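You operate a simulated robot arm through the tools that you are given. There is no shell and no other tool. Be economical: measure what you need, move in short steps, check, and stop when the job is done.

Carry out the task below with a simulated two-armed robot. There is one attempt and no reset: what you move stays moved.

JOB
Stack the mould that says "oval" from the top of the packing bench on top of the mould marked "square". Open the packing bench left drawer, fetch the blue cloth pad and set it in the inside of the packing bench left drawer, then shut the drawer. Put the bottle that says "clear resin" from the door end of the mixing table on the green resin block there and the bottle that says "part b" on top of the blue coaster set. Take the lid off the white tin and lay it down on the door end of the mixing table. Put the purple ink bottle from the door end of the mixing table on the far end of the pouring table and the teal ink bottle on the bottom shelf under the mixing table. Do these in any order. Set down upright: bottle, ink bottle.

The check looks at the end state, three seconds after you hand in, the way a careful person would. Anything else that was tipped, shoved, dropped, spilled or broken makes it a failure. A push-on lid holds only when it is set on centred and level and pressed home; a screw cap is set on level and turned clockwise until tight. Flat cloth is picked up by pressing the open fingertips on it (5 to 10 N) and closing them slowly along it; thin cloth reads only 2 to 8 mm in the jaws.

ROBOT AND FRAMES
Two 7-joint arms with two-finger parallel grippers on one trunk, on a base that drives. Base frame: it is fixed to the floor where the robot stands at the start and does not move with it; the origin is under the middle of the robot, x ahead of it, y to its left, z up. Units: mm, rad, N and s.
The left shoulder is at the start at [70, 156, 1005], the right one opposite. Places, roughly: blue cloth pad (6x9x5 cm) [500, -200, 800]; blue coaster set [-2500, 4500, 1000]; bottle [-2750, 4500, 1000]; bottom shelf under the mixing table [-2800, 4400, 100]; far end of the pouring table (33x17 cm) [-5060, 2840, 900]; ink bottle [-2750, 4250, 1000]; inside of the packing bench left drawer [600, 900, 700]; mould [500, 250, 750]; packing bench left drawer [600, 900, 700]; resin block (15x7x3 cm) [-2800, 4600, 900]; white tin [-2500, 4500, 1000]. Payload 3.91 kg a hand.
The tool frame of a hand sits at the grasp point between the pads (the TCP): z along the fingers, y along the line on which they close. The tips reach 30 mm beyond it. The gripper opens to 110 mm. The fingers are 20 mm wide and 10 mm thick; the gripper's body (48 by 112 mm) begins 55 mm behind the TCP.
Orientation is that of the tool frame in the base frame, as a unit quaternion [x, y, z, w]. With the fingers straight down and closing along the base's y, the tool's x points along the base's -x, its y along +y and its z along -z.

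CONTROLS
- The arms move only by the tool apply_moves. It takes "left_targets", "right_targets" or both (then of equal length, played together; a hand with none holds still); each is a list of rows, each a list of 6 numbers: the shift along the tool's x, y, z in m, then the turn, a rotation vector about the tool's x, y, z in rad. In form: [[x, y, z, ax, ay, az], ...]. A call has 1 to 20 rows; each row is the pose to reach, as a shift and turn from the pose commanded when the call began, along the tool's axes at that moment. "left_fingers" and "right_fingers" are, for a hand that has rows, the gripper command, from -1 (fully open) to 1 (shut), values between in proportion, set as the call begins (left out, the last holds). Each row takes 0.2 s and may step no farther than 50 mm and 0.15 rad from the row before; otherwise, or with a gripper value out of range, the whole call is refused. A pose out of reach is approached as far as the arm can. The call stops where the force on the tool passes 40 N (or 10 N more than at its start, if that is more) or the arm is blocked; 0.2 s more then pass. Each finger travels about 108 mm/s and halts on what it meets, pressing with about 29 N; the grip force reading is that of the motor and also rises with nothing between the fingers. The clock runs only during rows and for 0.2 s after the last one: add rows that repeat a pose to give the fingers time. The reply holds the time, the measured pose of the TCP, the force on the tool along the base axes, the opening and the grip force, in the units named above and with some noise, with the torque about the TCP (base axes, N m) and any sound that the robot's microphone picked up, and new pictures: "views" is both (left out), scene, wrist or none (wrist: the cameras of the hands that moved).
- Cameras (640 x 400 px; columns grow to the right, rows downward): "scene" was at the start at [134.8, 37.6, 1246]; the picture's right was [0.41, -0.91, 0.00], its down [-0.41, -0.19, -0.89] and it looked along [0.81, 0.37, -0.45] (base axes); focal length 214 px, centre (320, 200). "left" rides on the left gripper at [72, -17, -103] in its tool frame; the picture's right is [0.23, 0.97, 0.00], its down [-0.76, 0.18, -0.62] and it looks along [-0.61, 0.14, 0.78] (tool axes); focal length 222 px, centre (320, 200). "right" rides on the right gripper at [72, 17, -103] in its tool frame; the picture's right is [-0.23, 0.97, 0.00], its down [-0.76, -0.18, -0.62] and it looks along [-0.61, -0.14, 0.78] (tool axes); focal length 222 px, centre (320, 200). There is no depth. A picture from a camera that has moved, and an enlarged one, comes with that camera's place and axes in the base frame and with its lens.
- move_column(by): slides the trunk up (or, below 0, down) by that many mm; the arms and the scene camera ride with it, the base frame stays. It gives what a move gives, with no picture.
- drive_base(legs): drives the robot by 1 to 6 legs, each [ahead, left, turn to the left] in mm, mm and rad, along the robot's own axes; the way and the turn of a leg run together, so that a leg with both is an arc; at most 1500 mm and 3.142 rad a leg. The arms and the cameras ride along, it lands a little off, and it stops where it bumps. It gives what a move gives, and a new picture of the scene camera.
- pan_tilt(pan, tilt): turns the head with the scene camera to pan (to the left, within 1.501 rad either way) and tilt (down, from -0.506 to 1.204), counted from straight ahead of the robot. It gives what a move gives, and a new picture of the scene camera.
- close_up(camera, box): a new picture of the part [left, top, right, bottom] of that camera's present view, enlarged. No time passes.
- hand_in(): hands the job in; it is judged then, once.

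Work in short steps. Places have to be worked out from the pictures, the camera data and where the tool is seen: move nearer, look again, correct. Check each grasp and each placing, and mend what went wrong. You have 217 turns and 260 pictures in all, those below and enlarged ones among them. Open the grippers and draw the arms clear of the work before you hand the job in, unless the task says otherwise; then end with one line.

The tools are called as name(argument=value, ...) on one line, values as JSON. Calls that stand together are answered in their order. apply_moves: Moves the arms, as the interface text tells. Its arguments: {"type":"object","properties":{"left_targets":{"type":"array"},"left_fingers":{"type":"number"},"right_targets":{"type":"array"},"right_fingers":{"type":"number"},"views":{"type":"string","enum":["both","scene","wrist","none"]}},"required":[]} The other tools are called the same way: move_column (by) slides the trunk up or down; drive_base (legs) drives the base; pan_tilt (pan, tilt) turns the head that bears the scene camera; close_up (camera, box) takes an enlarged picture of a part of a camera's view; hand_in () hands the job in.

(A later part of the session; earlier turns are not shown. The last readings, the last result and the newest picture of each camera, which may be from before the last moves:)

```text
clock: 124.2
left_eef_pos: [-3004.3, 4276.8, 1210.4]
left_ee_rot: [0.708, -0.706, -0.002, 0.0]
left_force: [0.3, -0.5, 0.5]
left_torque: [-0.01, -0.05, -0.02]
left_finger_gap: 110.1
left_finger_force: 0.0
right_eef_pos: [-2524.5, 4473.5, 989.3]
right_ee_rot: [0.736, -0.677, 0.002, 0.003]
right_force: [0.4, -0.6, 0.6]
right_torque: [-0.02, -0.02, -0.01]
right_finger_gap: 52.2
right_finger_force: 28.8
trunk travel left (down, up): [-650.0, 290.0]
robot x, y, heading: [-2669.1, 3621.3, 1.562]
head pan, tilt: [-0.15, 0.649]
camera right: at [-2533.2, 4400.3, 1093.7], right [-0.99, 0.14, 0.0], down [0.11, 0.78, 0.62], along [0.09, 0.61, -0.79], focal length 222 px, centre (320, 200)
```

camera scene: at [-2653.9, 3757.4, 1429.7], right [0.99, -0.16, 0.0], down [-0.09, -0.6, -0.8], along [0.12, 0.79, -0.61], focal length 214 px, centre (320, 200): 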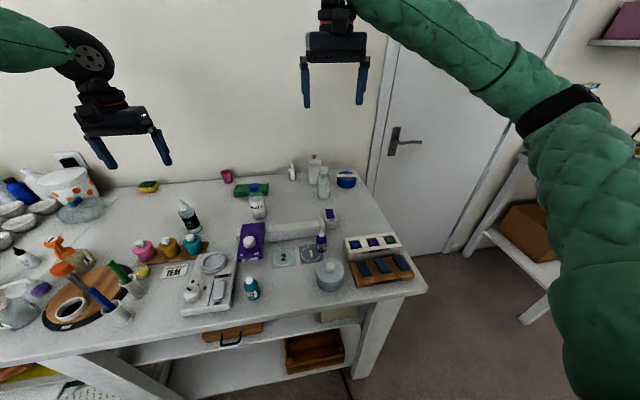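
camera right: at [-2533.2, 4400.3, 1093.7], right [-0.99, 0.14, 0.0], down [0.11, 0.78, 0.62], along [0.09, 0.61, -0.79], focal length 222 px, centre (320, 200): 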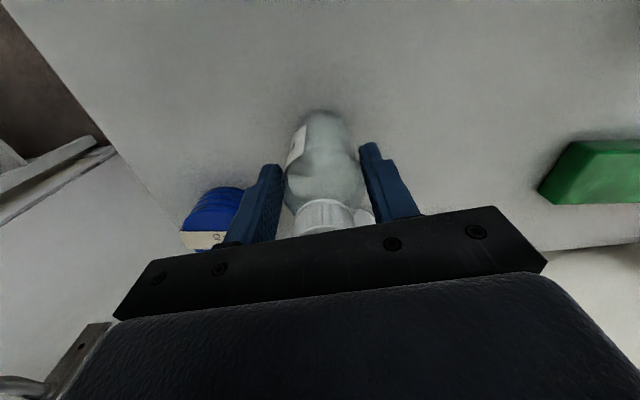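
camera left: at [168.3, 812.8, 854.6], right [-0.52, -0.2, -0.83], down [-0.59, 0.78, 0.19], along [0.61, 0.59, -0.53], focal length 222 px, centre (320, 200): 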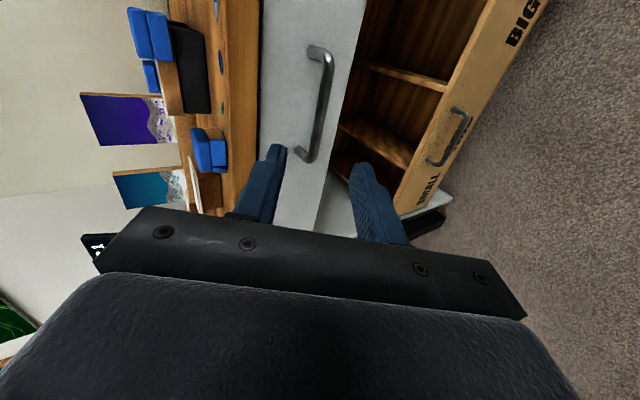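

Held at 52 mm. Lift 90 mm and carry over the coasters.

apply_moves(right_targets=[[0, 0, -0.03, 0, 0, 0], [0, 0, -0.065, 0, 0, 0], [0, 0, -0.1, 0, 0, 0], [-0.02, -0.037, -0.1, 0, 0, 0], [-0.04, -0.074, -0.1, 0, 0, 0], [-0.06, -0.11, -0.1, 0, 0, 0], [-0.06, -0.11, -0.1, 0, 0, 0]], views="wrist")

close_up(camera="scene", box=[290, 120, 410, 210])

```text
clock: 125.8
left_eef_pos: [-3005.2, 4276.5, 1210.7]
left_ee_rot: [0.708, -0.706, -0.001, 0.0]
left_force: [1.3, -0.5, 0.4]
left_torque: [-0.03, 0.0, 0.03]
left_finger_gap: 110.1
left_finger_force: 0.1
right_eef_pos: [-2419.1, 4542.8, 1087.3]
right_ee_rot: [0.736, -0.677, 0.002, 0.003]
right_force: [0.3, -0.4, -1.6]
right_torque: [0.0, -0.02, -0.02]
right_finger_gap: 52.3
right_finger_force: 29.7
trunk travel left (down, up): [-650.0, 290.0]
robot x, y, heading: [-2665.5, 3621.3, 1.565]
head pan, tilt: [-0.15, 0.649]
camera right: at [-2428.4, 4470.6, 1192.3], right [-0.99, 0.14, 0.0], down [0.11, 0.78, 0.62], along [0.09, 0.61, -0.79], focal length 222 px, centre (320, 200)
```

right: 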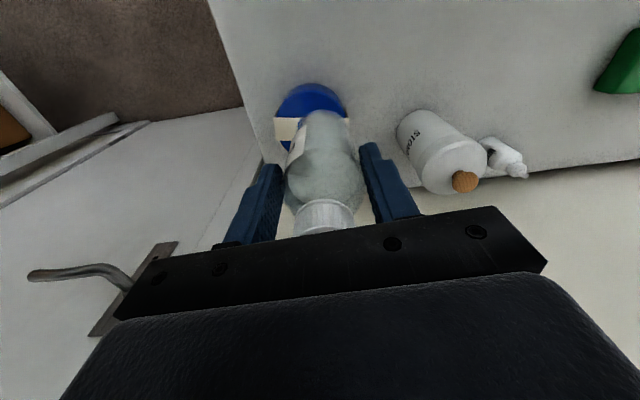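

```text
4.44 times, centred on (350, 165) of scene
camera zoom: at [-2653.8, 3756.7, 1429.8], right [0.99, -0.16, 0.0], down [-0.09, -0.6, -0.8], along [0.12, 0.79, -0.61], focal length 953 px, centre (187, 356)
```

zoom: 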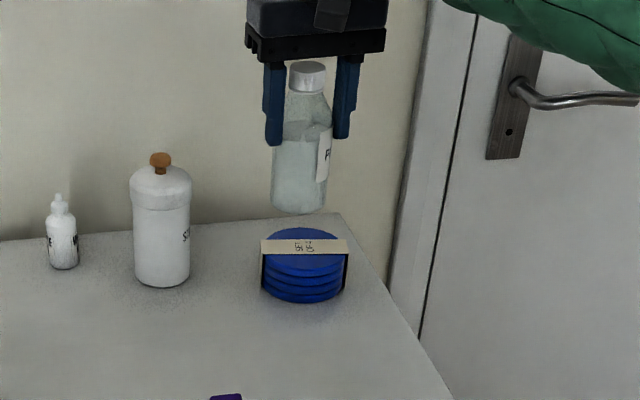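

Need +12 mm x, +5 mm y to centre on the stack. Shift and lower 40 mm.

apply_moves(right_targets=[[-0.004, -0.0124, 0, 0, 0, 0], [-0.004, -0.0124, 0.02, 0, 0, 0], [-0.004, -0.0124, 0.04, 0, 0, 0], [-0.004, -0.0124, 0.04, 0, 0, 0]], views="wrist")

close_up(camera="scene", box=[290, 120, 410, 210])

```text
clock: 126.8
left_eef_pos: [-3005.3, 4276.9, 1210.0]
left_ee_rot: [0.708, -0.706, -0.001, 0.0]
left_force: [0.9, -0.3, 0.9]
left_torque: [0.03, 0.03, -0.04]
left_finger_gap: 109.8
left_finger_force: 0.0
right_eef_pos: [-2407.6, 4545.7, 1048.9]
right_ee_rot: [0.736, -0.677, 0.003, 0.002]
right_force: [-0.4, 0.0, -1.2]
right_torque: [-0.02, -0.05, -0.02]
right_finger_gap: 52.1
right_finger_force: 29.5
trunk travel left (down, up): [-650.0, 290.0]
robot x, y, heading: [-2665.5, 3619.6, 1.565]
head pan, tilt: [-0.15, 0.649]
camera right: at [-2415.9, 4474.3, 1153.1], right [-0.99, 0.14, 0.0], down [0.11, 0.78, 0.62], along [0.09, 0.61, -0.79], focal length 222 px, centre (320, 200)
```

right: 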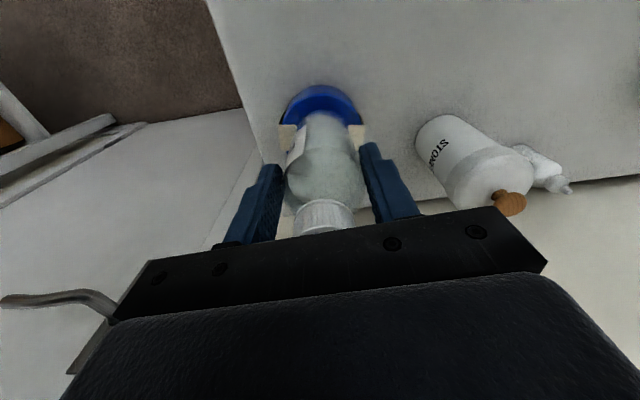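

```text
4.44 times, centred on (350, 165) of scene
camera zoom: at [-2653.6, 3756.4, 1429.9], right [0.99, -0.16, 0.0], down [-0.09, -0.6, -0.8], along [0.12, 0.79, -0.6], focal length 953 px, centre (187, 356)
```

zoom: 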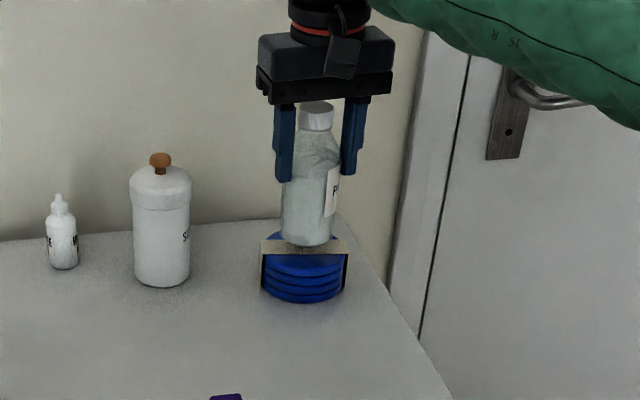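

Well aligned. Lower in small steps until contact.

apply_moves(right_targets=[[0, 0, 0.004, 0, 0, 0], [0, 0, 0.008, 0, 0, 0], [0, 0, 0.012, 0, 0, 0], [0, 0, 0.015, 0, 0, 0]], views="none")

close_up(camera="scene", box=[310, 130, 390, 190])

```text
clock: 127.8
left_eef_pos: [-3003.8, 4276.7, 1210.1]
left_ee_rot: [0.708, -0.707, -0.001, 0.001]
left_force: [0.5, -0.7, -0.1]
left_torque: [0.0, -0.03, 0.01]
left_finger_gap: 110.1
left_finger_force: 0.1
right_eef_pos: [-2407.3, 4547.1, 1033.4]
right_ee_rot: [0.736, -0.677, 0.002, 0.003]
right_force: [0.4, -0.6, -1.6]
right_torque: [-0.06, 0.01, -0.02]
right_finger_gap: 52.1
right_finger_force: 29.4
trunk travel left (down, up): [-650.0, 290.0]
robot x, y, heading: [-2670.1, 3620.5, 1.564]
head pan, tilt: [-0.15, 0.649]
```

```text
6.67 times, centred on (350, 160) of scene
camera zoom: at [-2653.4, 3756.7, 1429.8], right [0.99, -0.16, 0.0], down [-0.09, -0.6, -0.8], along [0.12, 0.79, -0.61], focal length 1430 px, centre (120, 467)
```

zoom: 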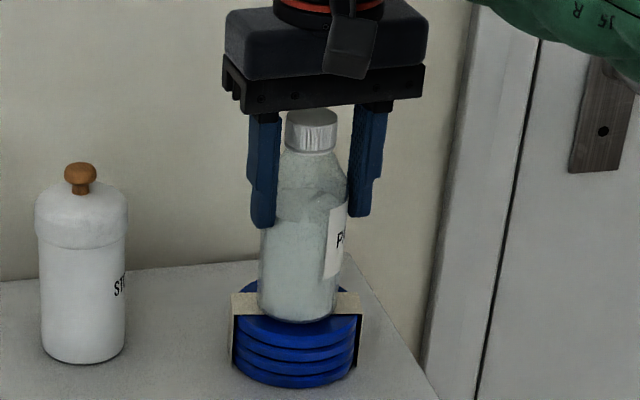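

apply_moves(right_targets=[[0, 0, 0.003, 0, 0, 0], [0, 0, 0.006, 0, 0, 0], [0, 0, 0.009, 0, 0, 0], [0, 0, 0.009, 0, 0, 0]], views="none")

```text
clock: 128.8
left_eef_pos: [-3006.0, 4274.8, 1211.9]
left_ee_rot: [0.708, -0.706, -0.001, 0.0]
left_force: [0.8, -0.3, 0.5]
left_torque: [-0.04, -0.01, -0.03]
left_finger_gap: 110.0
left_finger_force: 0.1
right_eef_pos: [-2407.1, 4545.3, 1028.6]
right_ee_rot: [0.736, -0.677, 0.001, 0.002]
right_force: [3.8, 5.6, 31.7]
right_torque: [0.48, -0.39, -0.02]
right_finger_gap: 52.9
right_finger_force: 29.1
trunk travel left (down, up): [-650.0, 290.0]
robot x, y, heading: [-2669.9, 3621.3, 1.564]
head pan, tilt: [-0.15, 0.649]
```

Contact (32 N). Relieve 4 mm and look before opening.

apply_moves(right_targets=[[0, 0, -0.004, 0, 0, 0], [0, 0, -0.004, 0, 0, 0]], views="wrist")

close_up(camera="scene", box=[310, 130, 390, 190])

```text
clock: 129.4
left_eef_pos: [-3005.1, 4274.6, 1210.6]
left_ee_rot: [0.708, -0.706, 0.0, 0.001]
left_force: [0.0, 0.5, -0.2]
left_torque: [-0.01, -0.03, -0.01]
left_finger_gap: 110.0
left_finger_force: 0.0
right_eef_pos: [-2407.5, 4545.7, 1027.8]
right_ee_rot: [0.736, -0.677, 0.002, 0.003]
right_force: [-1.5, -2.4, 11.3]
right_torque: [-0.12, 0.21, 0.01]
right_finger_gap: 52.3
right_finger_force: 29.2
trunk travel left (down, up): [-650.0, 290.0]
robot x, y, heading: [-2667.9, 3620.8, 1.561]
head pan, tilt: [-0.15, 0.649]
camera right: at [-2416.7, 4473.4, 1132.7], right [-0.99, 0.14, 0.0], down [0.11, 0.78, 0.62], along [0.09, 0.61, -0.79], focal length 222 px, centre (320, 200)
```

right: 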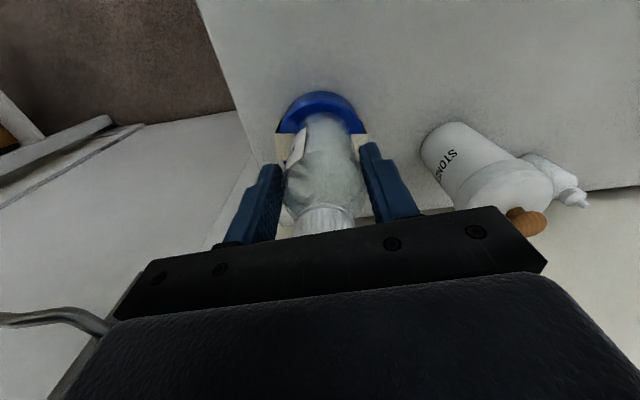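

```text
6.67 times, centred on (350, 160) of scene
camera zoom: at [-2653.9, 3755.2, 1429.8], right [0.99, -0.16, 0.0], down [-0.09, -0.6, -0.8], along [0.12, 0.79, -0.6], focal length 1430 px, centre (120, 467)
```

zoom: 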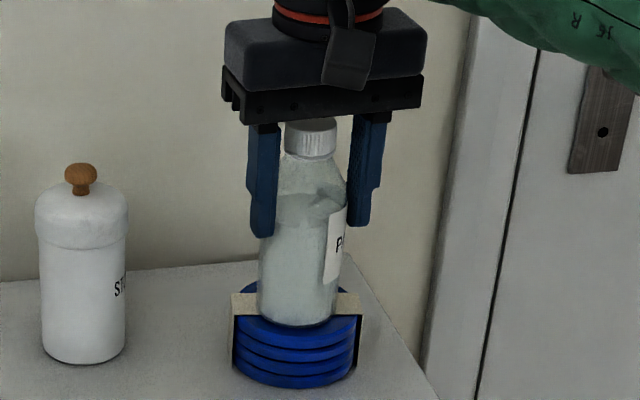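

Centred on the stack. Open and rise.

apply_moves(right_targets=[[0, 0, 0, 0, 0, 0], [0, 0, 0, 0, 0, 0], [0, 0, -0.04, 0, 0, 0], [0, 0, -0.08, 0, 0, 0], [0, 0, -0.12, 0, 0, 0], [0.04, 0, -0.14, 0, 0, 0]], right_fingers=-0.6, views="wrist")

close_up(camera="scene", box=[290, 120, 410, 210])

```text
clock: 130.8
left_eef_pos: [-3003.2, 4275.3, 1212.4]
left_ee_rot: [0.709, -0.706, -0.002, 0.001]
left_force: [0.3, -1.4, -0.5]
left_torque: [0.03, -0.01, 0.0]
left_finger_gap: 110.1
left_finger_force: 0.1
right_eef_pos: [-2402.3, 4505.7, 1171.4]
right_ee_rot: [0.737, -0.676, 0.001, 0.003]
right_force: [0.1, 0.3, 0.7]
right_torque: [0.05, 0.0, -0.01]
right_finger_gap: 87.8
right_finger_force: 0.1
trunk travel left (down, up): [-650.0, 290.0]
robot x, y, heading: [-2671.3, 3623.6, 1.566]
head pan, tilt: [-0.15, 0.649]
camera right: at [-2411.7, 4433.6, 1274.9], right [-0.99, 0.14, 0.0], down [0.11, 0.78, 0.62], along [0.09, 0.61, -0.79], focal length 222 px, centre (320, 200)
```

right: 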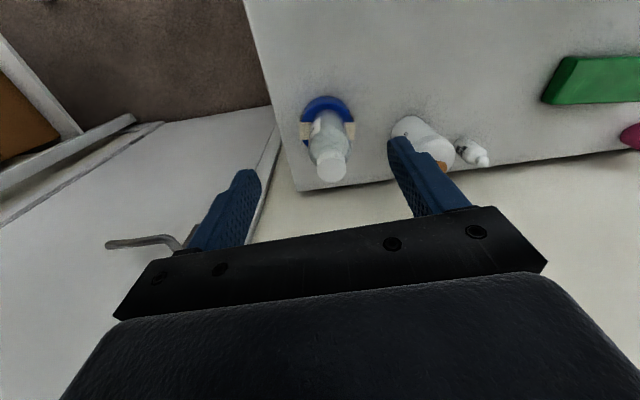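

```text
4.44 times, centred on (350, 165) of scene
camera zoom: at [-2652.0, 3754.3, 1430.1], right [0.99, -0.16, 0.0], down [-0.1, -0.6, -0.8], along [0.12, 0.79, -0.6], focal length 953 px, centre (187, 356)
```

zoom: 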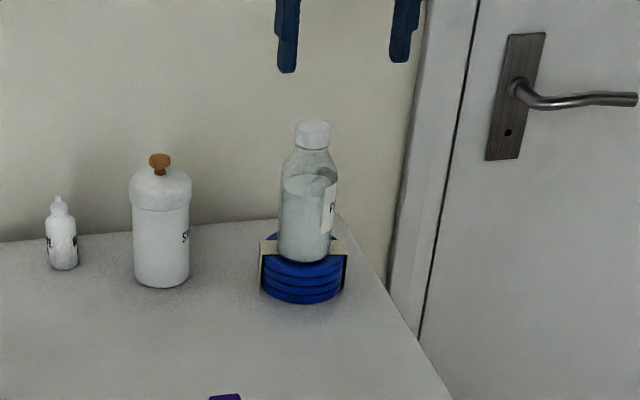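

Part B stands on the coasters. Next the tin lid: tin axis ≈ [-2550, 4598], knob top ≈ 1025. Right hand goes above it.

apply_moves(right_targets=[[-0.021, 0.028, 0, 0, 0, 0], [-0.042, 0.056, 0, 0, 0, 0], [-0.063, 0.084, 0, 0, 0, 0], [-0.083, 0.112, 0.02, 0, 0, 0], [-0.104, 0.1395, 0.05, 0, 0, 0], [-0.104, 0.1395, 0.07, 0, 0, 0]], right_fingers=-0.8, views="wrist")

close_up(camera="scene", box=[280, 120, 400, 210])

```text
clock: 132.2
left_eef_pos: [-3002.9, 4276.3, 1210.5]
left_ee_rot: [0.707, -0.707, -0.001, 0.002]
left_force: [-0.1, -0.1, 0.2]
left_torque: [-0.02, -0.01, -0.01]
left_finger_gap: 110.2
left_finger_force: 0.0
right_eef_pos: [-2550.4, 4598.7, 1097.9]
right_ee_rot: [0.737, -0.676, 0.002, 0.003]
right_force: [-0.1, 0.3, 0.1]
right_torque: [-0.01, 0.01, -0.01]
right_finger_gap: 98.7
right_finger_force: 0.0
trunk travel left (down, up): [-650.0, 290.0]
robot x, y, heading: [-2668.5, 3620.2, 1.563]
head pan, tilt: [-0.15, 0.649]
camera right: at [-2559.4, 4526.7, 1202.7], right [-0.99, 0.15, 0.0], down [0.11, 0.78, 0.62], along [0.09, 0.61, -0.79], focal length 222 px, centre (320, 200)
```

right: 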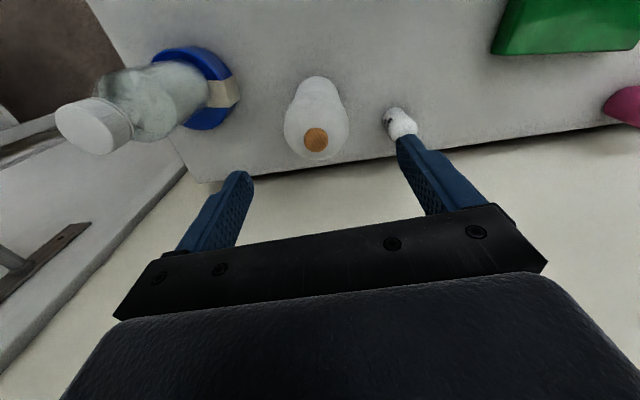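

```text
4.44 times, centred on (340, 165) of scene
camera zoom: at [-2652.3, 3756.5, 1429.9], right [0.99, -0.16, 0.0], down [-0.1, -0.6, -0.8], along [0.12, 0.79, -0.61], focal length 953 px, centre (231, 356)
```

zoom: 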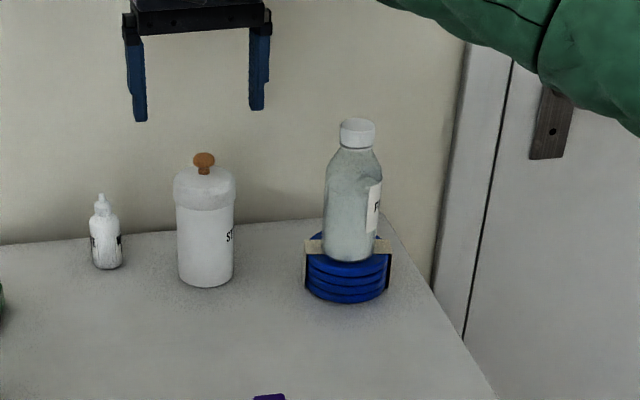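

Aligned to the knob. Descend so that the fingertips straddle the lid's rim (TCP ≈ 1016).

apply_moves(right_targets=[[-0.0016, -0.0052, 0.03, 0, 0, 0], [-0.0016, -0.0052, 0.06, 0, 0, 0], [-0.0016, -0.0052, 0.082, 0, 0, 0], [-0.0016, -0.0052, 0.082, 0, 0, 0]], right_fingers=-0.6, views="wrist")

close_up(camera="scene", box=[290, 130, 370, 190])

```text
clock: 133.2
left_eef_pos: [-3005.1, 4276.3, 1209.3]
left_ee_rot: [0.708, -0.706, 0.0, 0.001]
left_force: [0.0, -0.1, -0.2]
left_torque: [-0.03, 0.0, 0.01]
left_finger_gap: 110.1
left_finger_force: 0.1
right_eef_pos: [-2547.2, 4599.0, 1015.6]
right_ee_rot: [0.736, -0.677, 0.002, 0.003]
right_force: [0.5, -0.4, 0.8]
right_torque: [-0.03, -0.03, -0.01]
right_finger_gap: 87.9
right_finger_force: 0.0
trunk travel left (down, up): [-650.0, 290.0]
robot x, y, heading: [-2665.5, 3620.5, 1.569]
head pan, tilt: [-0.15, 0.649]
camera right: at [-2555.9, 4528.1, 1120.5], right [-0.99, 0.14, 0.0], down [0.11, 0.78, 0.62], along [0.09, 0.61, -0.79], focal length 222 px, centre (320, 200)
```

right: 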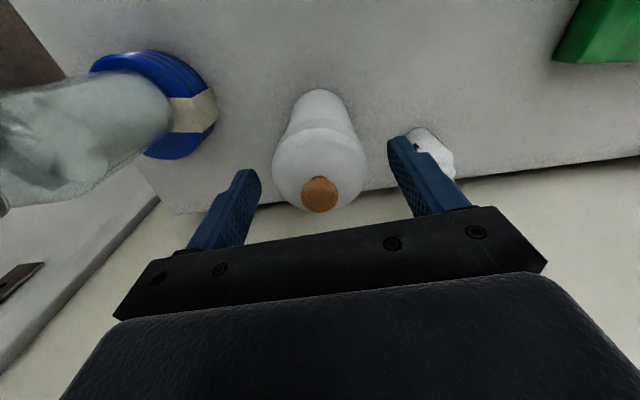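

```text
6.67 times, centred on (330, 160) of scene
camera zoom: at [-2653.4, 3756.4, 1429.8], right [0.99, -0.16, 0.0], down [-0.09, -0.6, -0.8], along [0.12, 0.79, -0.6], focal length 1430 px, centre (253, 467)
```

zoom: 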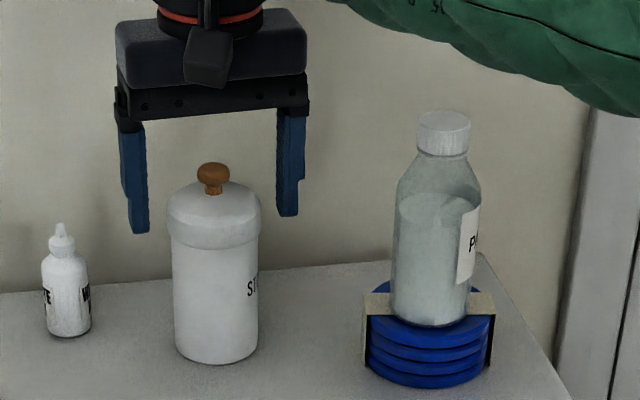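

Fingertips flank the lid band. Close on the lid.

apply_moves(right_targets=[[0, 0, 0, 0, 0, 0], [0, 0, 0, 0, 0, 0], [0, 0, 0, 0, 0, 0], [0, 0, 0, 0, 0, 0]], right_fingers=1, views="none")

apply_moves(right_targets=[[0, 0, -0.004, 0, 0, 0], [0, 0, -0.008, 0, 0, 0], [0, 0, -0.012, 0, 0, 0], [0, 0, -0.015, 0, 0, 0]], views="wrist")

close_up(camera="scene", box=[290, 130, 370, 190])

```text
clock: 134.2
left_eef_pos: [-3005.1, 4276.3, 1210.4]
left_ee_rot: [0.708, -0.706, -0.001, 0.0]
left_force: [0.6, 0.0, -0.4]
left_torque: [0.0, -0.02, 0.0]
left_finger_gap: 109.9
left_finger_force: 0.0
right_eef_pos: [-2546.6, 4599.9, 1016.6]
right_ee_rot: [0.736, -0.677, 0.003, 0.004]
right_force: [1.0, -0.3, 0.1]
right_torque: [0.03, 0.01, -0.01]
right_finger_gap: 57.9
right_finger_force: 29.2
trunk travel left (down, up): [-650.0, 290.0]
robot x, y, heading: [-2668.5, 3623.7, 1.564]
head pan, tilt: [-0.15, 0.649]
heard: snap
```

```text
clock: 135.2
left_eef_pos: [-3005.2, 4277.0, 1209.9]
left_ee_rot: [0.708, -0.706, 0.0, 0.001]
left_force: [-0.1, -0.2, -0.1]
left_torque: [0.02, -0.02, -0.02]
left_finger_gap: 110.0
left_finger_force: 0.1
right_eef_pos: [-2546.8, 4600.3, 1031.9]
right_ee_rot: [0.737, -0.676, 0.002, 0.003]
right_force: [-0.1, -0.6, -0.7]
right_torque: [0.0, 0.01, 0.0]
right_finger_gap: 58.1
right_finger_force: 29.4
trunk travel left (down, up): [-650.0, 290.0]
robot x, y, heading: [-2672.0, 3622.2, 1.562]
head pan, tilt: [-0.15, 0.649]
camera right: at [-2555.8, 4528.6, 1136.4], right [-0.99, 0.14, 0.0], down [0.11, 0.78, 0.62], along [0.09, 0.61, -0.79], focal length 222 px, centre (320, 200)
```

right: 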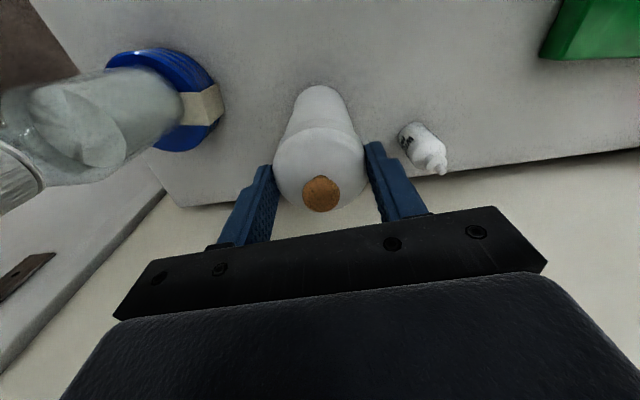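

```text
6.67 times, centred on (330, 160) of scene
camera zoom: at [-2653.6, 3756.5, 1429.8], right [0.99, -0.16, 0.0], down [-0.09, -0.6, -0.8], along [0.12, 0.79, -0.6], focal length 1430 px, centre (253, 467)
```

zoom: 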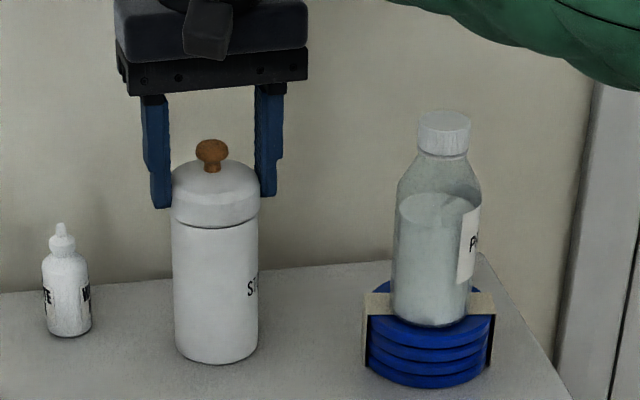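

The lid came away (tin stays). Lift further and carry it to the free table spot at about [-2530, 4450].

apply_moves(right_targets=[[0, 0, -0.03, 0, 0, 0], [0, 0, -0.06, 0, 0, 0], [0.04, -0.001, -0.06, 0, 0, 0], [0.08, -0.002, -0.06, 0, 0, 0], [0.12, -0.003, -0.06, 0, 0, 0], [0.151, -0.004, -0.04, 0, 0, 0], [0.151, -0.004, 0, 0, 0, 0], [0.151, -0.004, 0.03, 0, 0, 0]], views="wrist")

close_up(camera="scene", box=[290, 130, 390, 210])

```text
clock: 137.0
left_eef_pos: [-3004.3, 4276.4, 1209.4]
left_ee_rot: [0.708, -0.707, 0.0, 0.001]
left_force: [-0.1, -0.6, 0.8]
left_torque: [-0.01, 0.01, -0.03]
left_finger_gap: 110.0
left_finger_force: 0.0
right_eef_pos: [-2530.6, 4451.3, 1001.8]
right_ee_rot: [0.736, -0.677, 0.002, 0.004]
right_force: [0.1, -0.6, -0.1]
right_torque: [0.03, -0.05, 0.01]
right_finger_gap: 57.9
right_finger_force: 28.9
trunk travel left (down, up): [-650.0, 290.0]
robot x, y, heading: [-2669.8, 3620.6, 1.559]
head pan, tilt: [-0.15, 0.649]
camera right: at [-2538.8, 4378.4, 1107.2], right [-0.99, 0.15, 0.0], down [0.11, 0.78, 0.62], along [0.09, 0.61, -0.79], focal length 222 px, centre (320, 200)
```

right: 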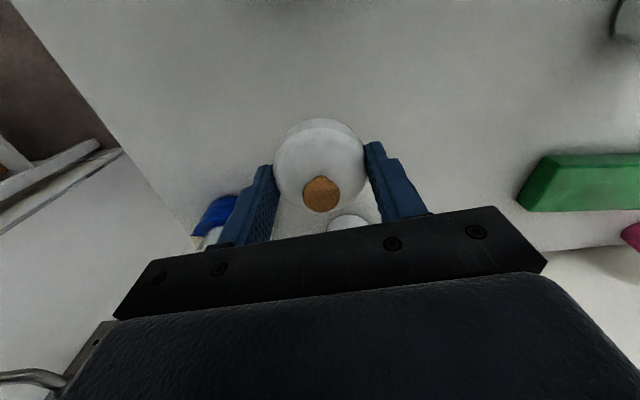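

```text
5.00 times, centred on (340, 170) of scene
camera zoom: at [-2652.8, 3756.5, 1429.9], right [0.99, -0.16, 0.0], down [-0.1, -0.6, -0.8], along [0.12, 0.79, -0.61], focal length 1072 px, centre (220, 350)
```

zoom: 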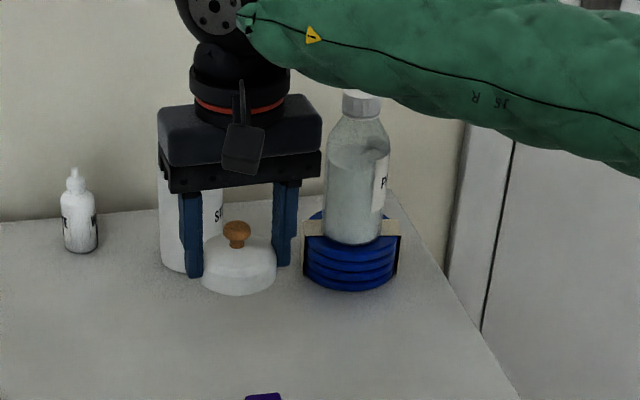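

Lid held. Lower 55 mm, then slowly to contact.

apply_moves(right_targets=[[0, 0, 0.03, 0, 0, 0], [0, 0, 0.055, 0, 0, 0], [0, 0, 0.06, 0, 0, 0], [0, 0, 0.065, 0, 0, 0], [0, 0, 0.069, 0, 0, 0], [0, 0, 0.073, 0, 0, 0]], views="none")

close_up(camera="scene", box=[290, 130, 390, 210])

```text
clock: 138.4
left_eef_pos: [-3004.3, 4276.0, 1210.1]
left_ee_rot: [0.709, -0.706, -0.002, 0.0]
left_force: [0.1, -0.2, 0.3]
left_torque: [0.04, -0.02, 0.02]
left_finger_gap: 109.9
left_finger_force: 0.1
right_eef_pos: [-2530.7, 4449.8, 929.2]
right_ee_rot: [0.736, -0.677, 0.003, 0.003]
right_force: [1.1, -0.1, 1.3]
right_torque: [0.01, -0.01, 0.0]
right_finger_gap: 58.0
right_finger_force: 29.4
trunk travel left (down, up): [-650.0, 290.0]
robot x, y, heading: [-2666.7, 3619.0, 1.568]
head pan, tilt: [-0.15, 0.649]
```

```text
5.00 times, centred on (340, 170) of scene
camera zoom: at [-2653.4, 3756.7, 1429.8], right [0.99, -0.16, 0.0], down [-0.09, -0.6, -0.8], along [0.12, 0.79, -0.61], focal length 1072 px, centre (220, 350)
```

zoom: 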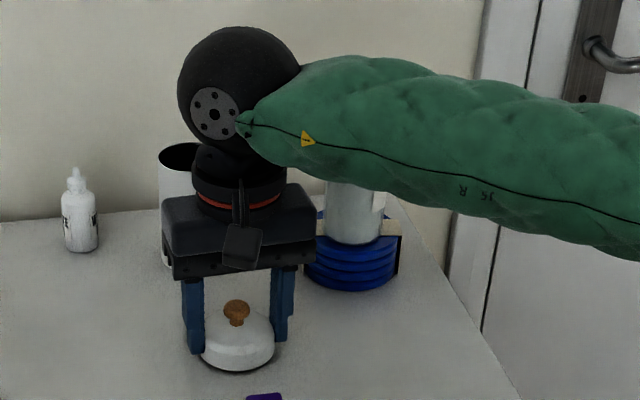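

apply_moves(right_targets=[[0, 0, 0.003, 0, 0, 0], [0, 0, 0.006, 0, 0, 0], [0, 0, 0.009, 0, 0, 0], [0, 0, 0.012, 0, 0, 0]], views="none")

```text
clock: 139.4
left_eef_pos: [-3005.2, 4276.7, 1210.3]
left_ee_rot: [0.708, -0.707, -0.001, 0.0]
left_force: [0.7, -0.1, -0.2]
left_torque: [0.0, -0.02, 0.04]
left_finger_gap: 110.1
left_finger_force: 0.1
right_eef_pos: [-2529.6, 4449.7, 920.8]
right_ee_rot: [0.736, -0.677, 0.001, 0.002]
right_force: [1.5, 1.4, 13.2]
right_torque: [0.19, -0.51, 0.08]
right_finger_gap: 58.0
right_finger_force: 29.2
trunk travel left (down, up): [-650.0, 290.0]
robot x, y, heading: [-2670.4, 3619.9, 1.566]
head pan, tilt: [-0.15, 0.649]
```

Contact. Release the lid and rise.

apply_moves(right_targets=[[0, 0, -0.004, 0, 0, 0], [0, 0, -0.004, 0, 0, 0], [0, 0, -0.004, 0, 0, 0], [0, 0, -0.05, 0, 0, 0], [0, 0, -0.1, 0, 0, 0], [0, 0, -0.15, 0, 0, 0]], right_fingers=-0.6, views="wrist")

close_up(camera="scene", box=[290, 130, 390, 210])

```text
clock: 140.8
left_eef_pos: [-3005.9, 4275.3, 1211.1]
left_ee_rot: [0.708, -0.706, 0.0, 0.0]
left_force: [-0.6, -0.9, -0.8]
left_torque: [0.01, -0.03, -0.02]
left_finger_gap: 110.2
left_finger_force: 0.1
right_eef_pos: [-2530.5, 4448.0, 1068.2]
right_ee_rot: [0.737, -0.676, 0.002, 0.003]
right_force: [0.3, 0.7, 0.5]
right_torque: [0.0, -0.02, -0.02]
right_finger_gap: 87.8
right_finger_force: 0.1
trunk travel left (down, up): [-650.0, 290.0]
robot x, y, heading: [-2665.6, 3617.8, 1.56]
head pan, tilt: [-0.15, 0.649]
camera right: at [-2539.0, 4377.3, 1173.4], right [-0.99, 0.14, 0.0], down [0.11, 0.78, 0.62], along [0.09, 0.61, -0.79], focal length 222 px, centre (320, 200)
```

right: 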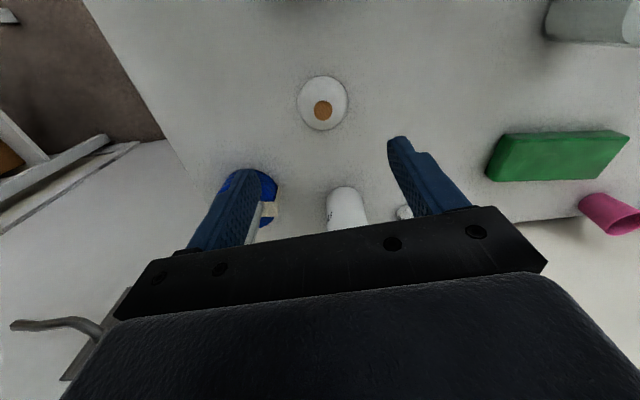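

```text
5.00 times, centred on (340, 170) of scene
camera zoom: at [-2653.9, 3755.7, 1429.8], right [0.99, -0.16, 0.0], down [-0.09, -0.6, -0.8], along [0.12, 0.79, -0.6], focal length 1072 px, centre (220, 350)
```

zoom: 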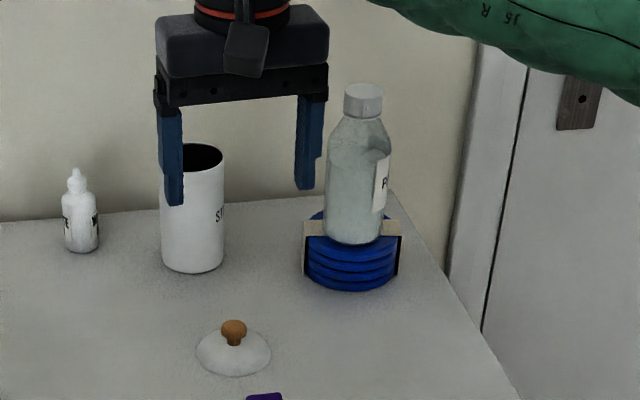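

Lid lies on the table. Now the clear resin bottle with the left hand: move above it and look.

apply_moves(left_targets=[[-0.025, 0, 0.03, 0, 0, 0], [-0.05, 0, 0.06, 0, 0, 0], [-0.074, 0, 0.09, 0, 0, 0], [-0.074, 0, 0.09, 0, 0, 0]], right_targets=[[0.03, 0, -0.03, 0, 0, 0], [0.06, 0, -0.06, 0, 0, 0], [0.1, 0, -0.08, 0, 0, 0], [0.14, 0, -0.1, 0, 0, 0]], views="none")

close_up(camera="left", box=[160, 40, 480, 240])

pan_tilt(pan=0.35, tilt=0.6)

close_up(camera="scene", box=[250, 120, 410, 220])

```text
clock: 141.8
left_eef_pos: [-3003.4, 4349.4, 1121.9]
left_ee_rot: [0.708, -0.706, -0.001, 0.001]
left_force: [-0.8, -0.4, 1.3]
left_torque: [0.0, 0.01, 0.03]
left_finger_gap: 110.0
left_finger_force: 0.1
right_eef_pos: [-2517.5, 4308.9, 1170.3]
right_ee_rot: [0.736, -0.677, 0.001, 0.003]
right_force: [0.6, 0.9, 0.8]
right_torque: [0.04, 0.0, -0.02]
right_finger_gap: 88.1
right_finger_force: 0.0
trunk travel left (down, up): [-650.0, 290.0]
robot x, y, heading: [-2665.7, 3620.2, 1.566]
head pan, tilt: [-0.15, 0.649]
```

```text
2.00 times, centred on (320, 140) of left
camera zoom: at [-2987.4, 4276.6, 1223.8], right [-0.97, -0.23, 0.0], down [-0.18, 0.76, 0.62], along [-0.14, 0.61, -0.78], focal length 444 px, centre (320, 320)
```

zoom: 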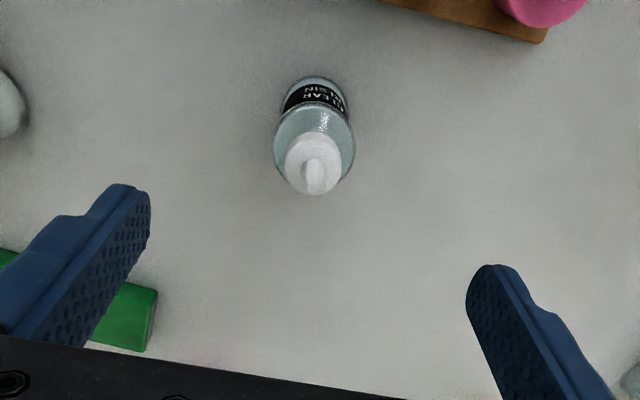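

```text
clock: 142.7
left_eef_pos: [-3004.2, 4350.1, 1120.2]
left_ee_rot: [0.707, -0.707, 0.0, 0.001]
left_force: [-1.0, -0.1, 0.3]
left_torque: [-0.03, 0.01, 0.01]
left_finger_gap: 110.0
left_finger_force: 0.1
right_eef_pos: [-2517.8, 4311.2, 1169.1]
right_ee_rot: [0.736, -0.677, 0.001, 0.003]
right_force: [0.2, -0.2, 0.1]
right_torque: [0.01, -0.03, -0.01]
right_finger_gap: 88.4
right_finger_force: 0.1
trunk travel left (down, up): [-650.0, 290.0]
robot x, y, heading: [-2670.4, 3621.4, 1.563]
head pan, tilt: [0.351, 0.6]
camera scene: at [-2696.7, 3753.7, 1434.1], right [0.94, 0.34, 0.0], down [0.19, -0.53, -0.82], along [-0.28, 0.78, -0.57], focal length 214 px, centre (320, 200)
```

scene: 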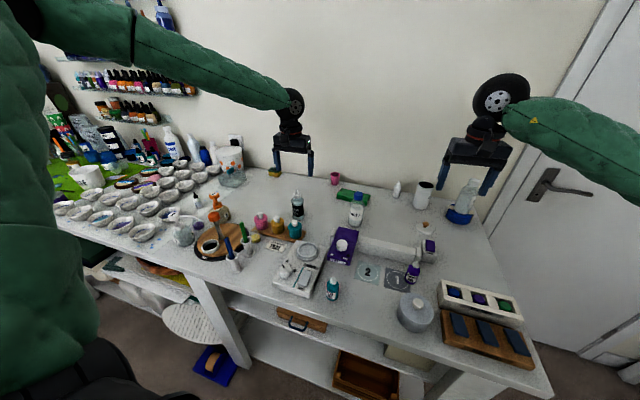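

```text
4.00 times, centred on (330, 170) of scene
camera zoom: at [-2696.7, 3753.7, 1434.1], right [0.94, 0.34, 0.0], down [0.19, -0.53, -0.82], along [-0.28, 0.78, -0.57], focal length 858 px, centre (280, 320)
```

zoom: 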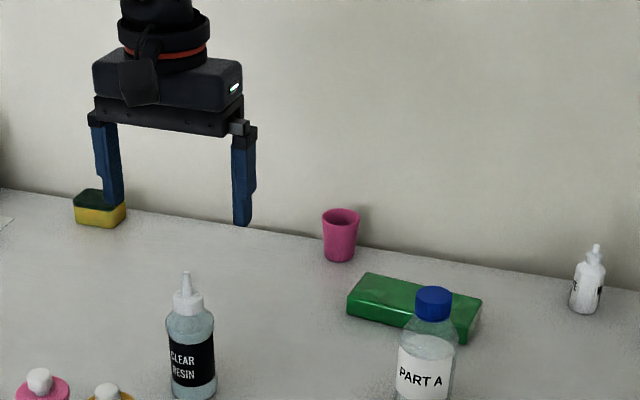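

Cap of clear resin: centre ≈ [-3002, 4355], z 979–1004, ~26 mm wide; nozzle tip ≈1025. I'll grip the cap: descend to TCP ≈ 1006.

apply_moves(left_targets=[[-0.005, -0.002, 0.03, 0, 0, 0], [-0.005, -0.002, 0.06, 0, 0, 0], [-0.005, -0.002, 0.09, 0, 0, 0], [-0.005, -0.002, 0.09, 0, 0, 0]], left_fingers=-0.1, views="wrist")

close_up(camera="scene", box=[250, 150, 350, 220])

```text
clock: 143.7
left_eef_pos: [-3002.6, 4355.8, 1029.8]
left_ee_rot: [0.708, -0.706, -0.002, 0.001]
left_force: [-0.6, -0.2, 0.0]
left_torque: [-0.01, -0.02, -0.04]
left_finger_gap: 60.3
left_finger_force: 0.0
right_eef_pos: [-2517.6, 4310.5, 1168.9]
right_ee_rot: [0.736, -0.677, 0.002, 0.003]
right_force: [0.5, -0.6, -0.4]
right_torque: [0.0, 0.02, -0.03]
right_finger_gap: 88.3
right_finger_force: 0.1
trunk travel left (down, up): [-650.0, 290.0]
robot x, y, heading: [-2671.3, 3620.9, 1.564]
head pan, tilt: [0.351, 0.6]
camera left: at [-2985.4, 4283.8, 1133.4], right [-0.97, -0.23, 0.0], down [-0.18, 0.76, 0.62], along [-0.14, 0.61, -0.78], focal length 222 px, centre (320, 200)
```

left: 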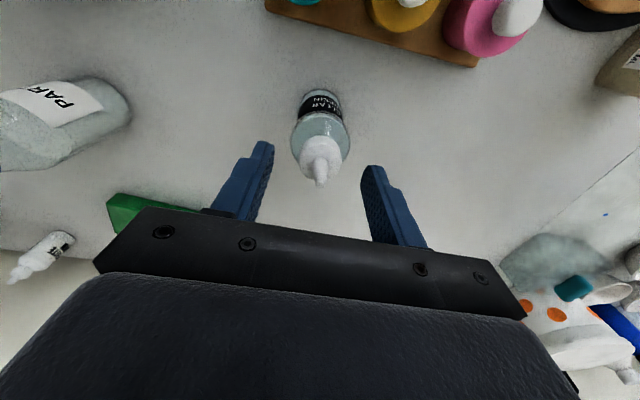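

```text
5.71 times, centred on (300, 185) of scene
camera zoom: at [-2696.7, 3753.5, 1434.2], right [0.94, 0.34, 0.0], down [0.19, -0.53, -0.82], along [-0.28, 0.78, -0.57], focal length 1226 px, centre (434, 286)
```

zoom: 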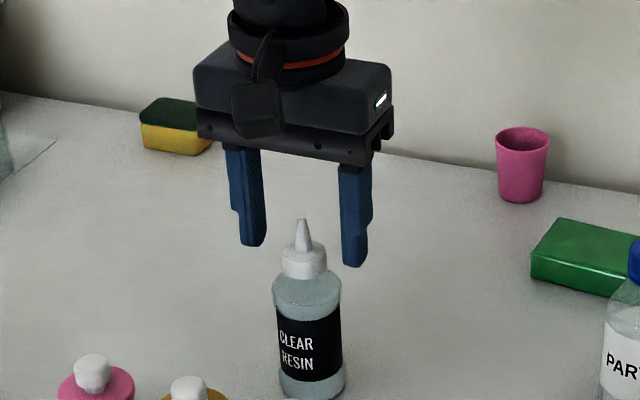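

Aligned. Descend 24 mm and close on the cap.

apply_moves(left_targets=[[0, 0, 0.012, 0, 0, 0], [0, 0, 0.024, 0, 0, 0], [0, 0, 0.024, 0, 0, 0]], views="none")

apply_moves(left_targets=[[0, 0, 0, 0, 0, 0], [0, 0, 0, 0, 0, 0], [0, 0, 0, 0, 0, 0], [0, 0, 0, 0, 0, 0]], left_fingers=1, views="none")

apply_moves(left_targets=[[0, 0, -0.02, 0, 0, 0], [0, 0, -0.05, 0, 0, 0], [0, 0, -0.08, 0, 0, 0]], views="wrist")

close_up(camera="scene", box=[250, 130, 410, 230])

```text
clock: 144.5
left_eef_pos: [-3001.9, 4355.3, 1005.6]
left_ee_rot: [0.709, -0.705, 0.0, 0.001]
left_force: [-0.3, -0.8, 0.2]
left_torque: [0.0, -0.01, -0.01]
left_finger_gap: 60.6
left_finger_force: 0.0
right_eef_pos: [-2517.5, 4309.9, 1168.2]
right_ee_rot: [0.736, -0.677, 0.002, 0.003]
right_force: [-0.4, 0.0, 0.6]
right_torque: [0.0, -0.02, -0.01]
right_finger_gap: 87.9
right_finger_force: 0.1
trunk travel left (down, up): [-650.0, 290.0]
robot x, y, heading: [-2672.5, 3616.5, 1.563]
head pan, tilt: [0.351, 0.6]
```

```text
clock: 145.5
left_eef_pos: [-3002.5, 4355.6, 1005.8]
left_ee_rot: [0.708, -0.706, -0.001, 0.001]
left_force: [0.0, -0.8, 0.2]
left_torque: [0.04, -0.06, 0.01]
left_finger_gap: 46.4
left_finger_force: 29.1
right_eef_pos: [-2518.7, 4311.3, 1166.6]
right_ee_rot: [0.736, -0.677, 0.002, 0.003]
right_force: [-0.7, -0.4, -1.1]
right_torque: [-0.01, 0.0, 0.04]
right_finger_gap: 88.1
right_finger_force: 0.1
trunk travel left (down, up): [-650.0, 290.0]
robot x, y, heading: [-2668.3, 3620.5, 1.562]
head pan, tilt: [0.351, 0.6]
```

```text
clock: 146.3
left_eef_pos: [-3002.2, 4355.3, 1085.1]
left_ee_rot: [0.708, -0.706, 0.0, 0.001]
left_force: [0.1, 0.1, -2.4]
left_torque: [0.03, -0.03, 0.02]
left_finger_gap: 46.2
left_finger_force: 29.3
right_eef_pos: [-2516.7, 4310.1, 1169.2]
right_ee_rot: [0.736, -0.677, 0.002, 0.003]
right_force: [0.6, 0.2, -0.2]
right_torque: [-0.01, -0.03, 0.05]
right_finger_gap: 88.3
right_finger_force: 0.1
trunk travel left (down, up): [-650.0, 290.0]
robot x, y, heading: [-2664.2, 3621.6, 1.563]
head pan, tilt: [0.351, 0.6]
camera left: at [-2985.2, 4282.8, 1188.6], right [-0.97, -0.23, 0.0], down [-0.18, 0.76, 0.62], along [-0.14, 0.61, -0.78], focal length 222 px, centre (320, 200)
```

left: 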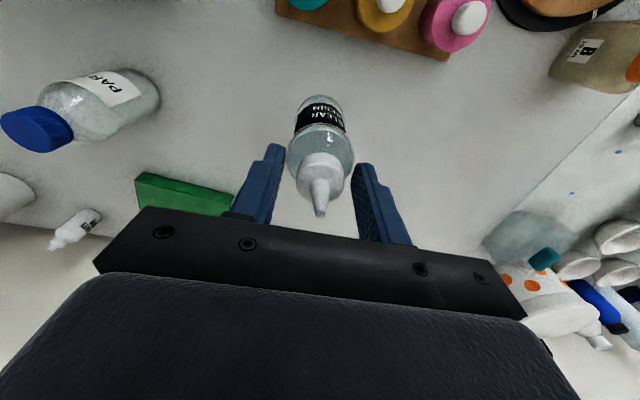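

```text
4.00 times, centred on (330, 180) of scene
camera zoom: at [-2696.5, 3753.5, 1434.1], right [0.94, 0.34, 0.0], down [0.19, -0.53, -0.83], along [-0.28, 0.78, -0.57], focal length 858 px, centre (280, 280)
```

zoom: 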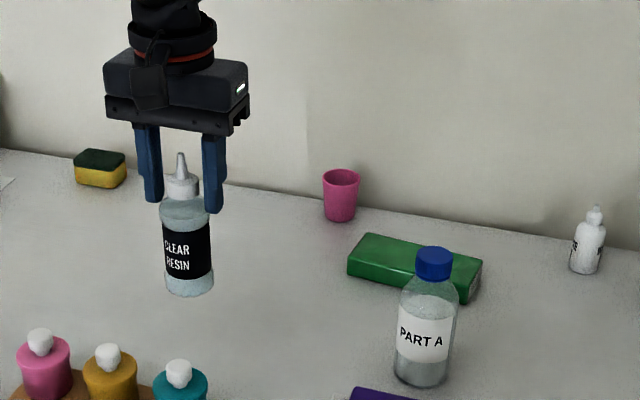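

Held (46 mm, by the shoulder) and upright. The green block's top centre ≈ [-2823, 4538]; carry the bottle above it.

apply_moves(left_targets=[[0, 0, -0.03, 0, 0, 0], [-0.033, -0.033, -0.03, 0, 0, 0], [-0.066, -0.065, -0.03, 0, 0, 0], [-0.1, -0.098, -0.03, 0, 0, 0], [-0.13, -0.13, -0.03, 0, 0, 0], [-0.16, -0.16, -0.03, 0, 0, 0], [-0.183, -0.179, -0.03, 0, 0, 0], [-0.183, -0.179, -0.01, 0, 0, 0], [-0.183, -0.179, -0.01, 0, 0, 0]], views="wrist")

close_up(camera="scene", box=[280, 130, 420, 220])

```text
clock: 148.3
left_eef_pos: [-2851.9, 4506.3, 1108.6]
left_ee_rot: [0.708, -0.706, -0.001, 0.0]
left_force: [-0.2, -0.4, -1.5]
left_torque: [0.01, 0.0, -0.04]
left_finger_gap: 46.5
left_finger_force: 29.4
left hand out of reach, approached as far as the arm can: row 6, 7, 8, 9
right_eef_pos: [-2516.6, 4311.5, 1167.9]
right_ee_rot: [0.736, -0.677, 0.002, 0.003]
right_force: [0.6, -0.3, 0.5]
right_torque: [0.02, 0.02, 0.02]
right_finger_gap: 87.8
right_finger_force: 0.1
trunk travel left (down, up): [-650.0, 290.0]
robot x, y, heading: [-2669.4, 3621.1, 1.56]
head pan, tilt: [0.351, 0.6]
camera left: at [-2835.4, 4433.4, 1210.8], right [-0.97, -0.23, 0.0], down [-0.18, 0.76, 0.62], along [-0.14, 0.61, -0.78], focal length 222 px, centre (320, 200)
```

left: 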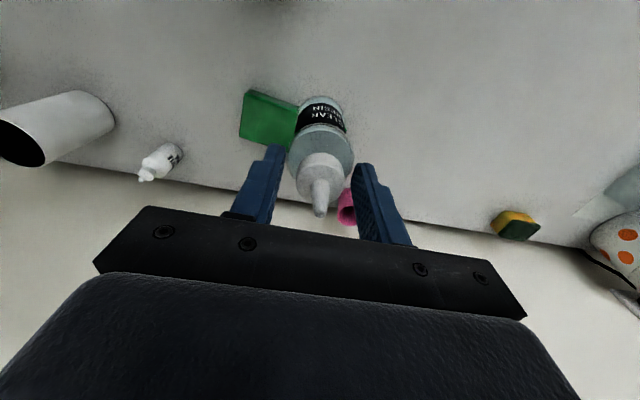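

```text
4.44 times, centred on (350, 175) of scene
camera zoom: at [-2696.7, 3753.4, 1434.2], right [0.94, 0.34, 0.0], down [0.19, -0.53, -0.83], along [-0.28, 0.78, -0.56], focal length 953 px, centre (187, 311)
```

zoom: 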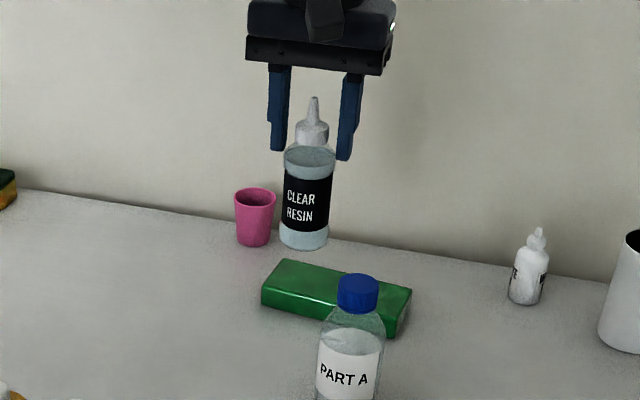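

The left arm stopped short at [-2852, 4506]. I retry from here lower and in smaller steps toward the block centre.

apply_moves(left_targets=[[0, -0.01, 0.015, 0, 0, 0], [0, -0.02, 0.03, 0, 0, 0], [-0.01, -0.029, 0.03, 0, 0, 0], [-0.02, -0.029, 0.03, 0, 0, 0], [-0.032, -0.029, 0.03, 0, 0, 0]], views="none")

```text
clock: 149.5
left_eef_pos: [-2853.1, 4501.2, 1085.3]
left_ee_rot: [0.708, -0.706, -0.001, 0.001]
left_force: [0.1, 0.1, -2.2]
left_torque: [-0.03, -0.01, 0.02]
left_finger_gap: 46.2
left_finger_force: 28.5
left hand out of reach, approached as far as the arm can: row 1, 2, 3, 4, 5
right_eef_pos: [-2517.1, 4311.2, 1168.7]
right_ee_rot: [0.736, -0.677, 0.002, 0.004]
right_force: [-0.9, 0.0, 0.0]
right_torque: [-0.02, 0.0, -0.01]
right_finger_gap: 88.3
right_finger_force: 0.0
trunk travel left (down, up): [-650.0, 290.0]
robot x, y, heading: [-2665.7, 3619.7, 1.566]
head pan, tilt: [0.351, 0.6]
```

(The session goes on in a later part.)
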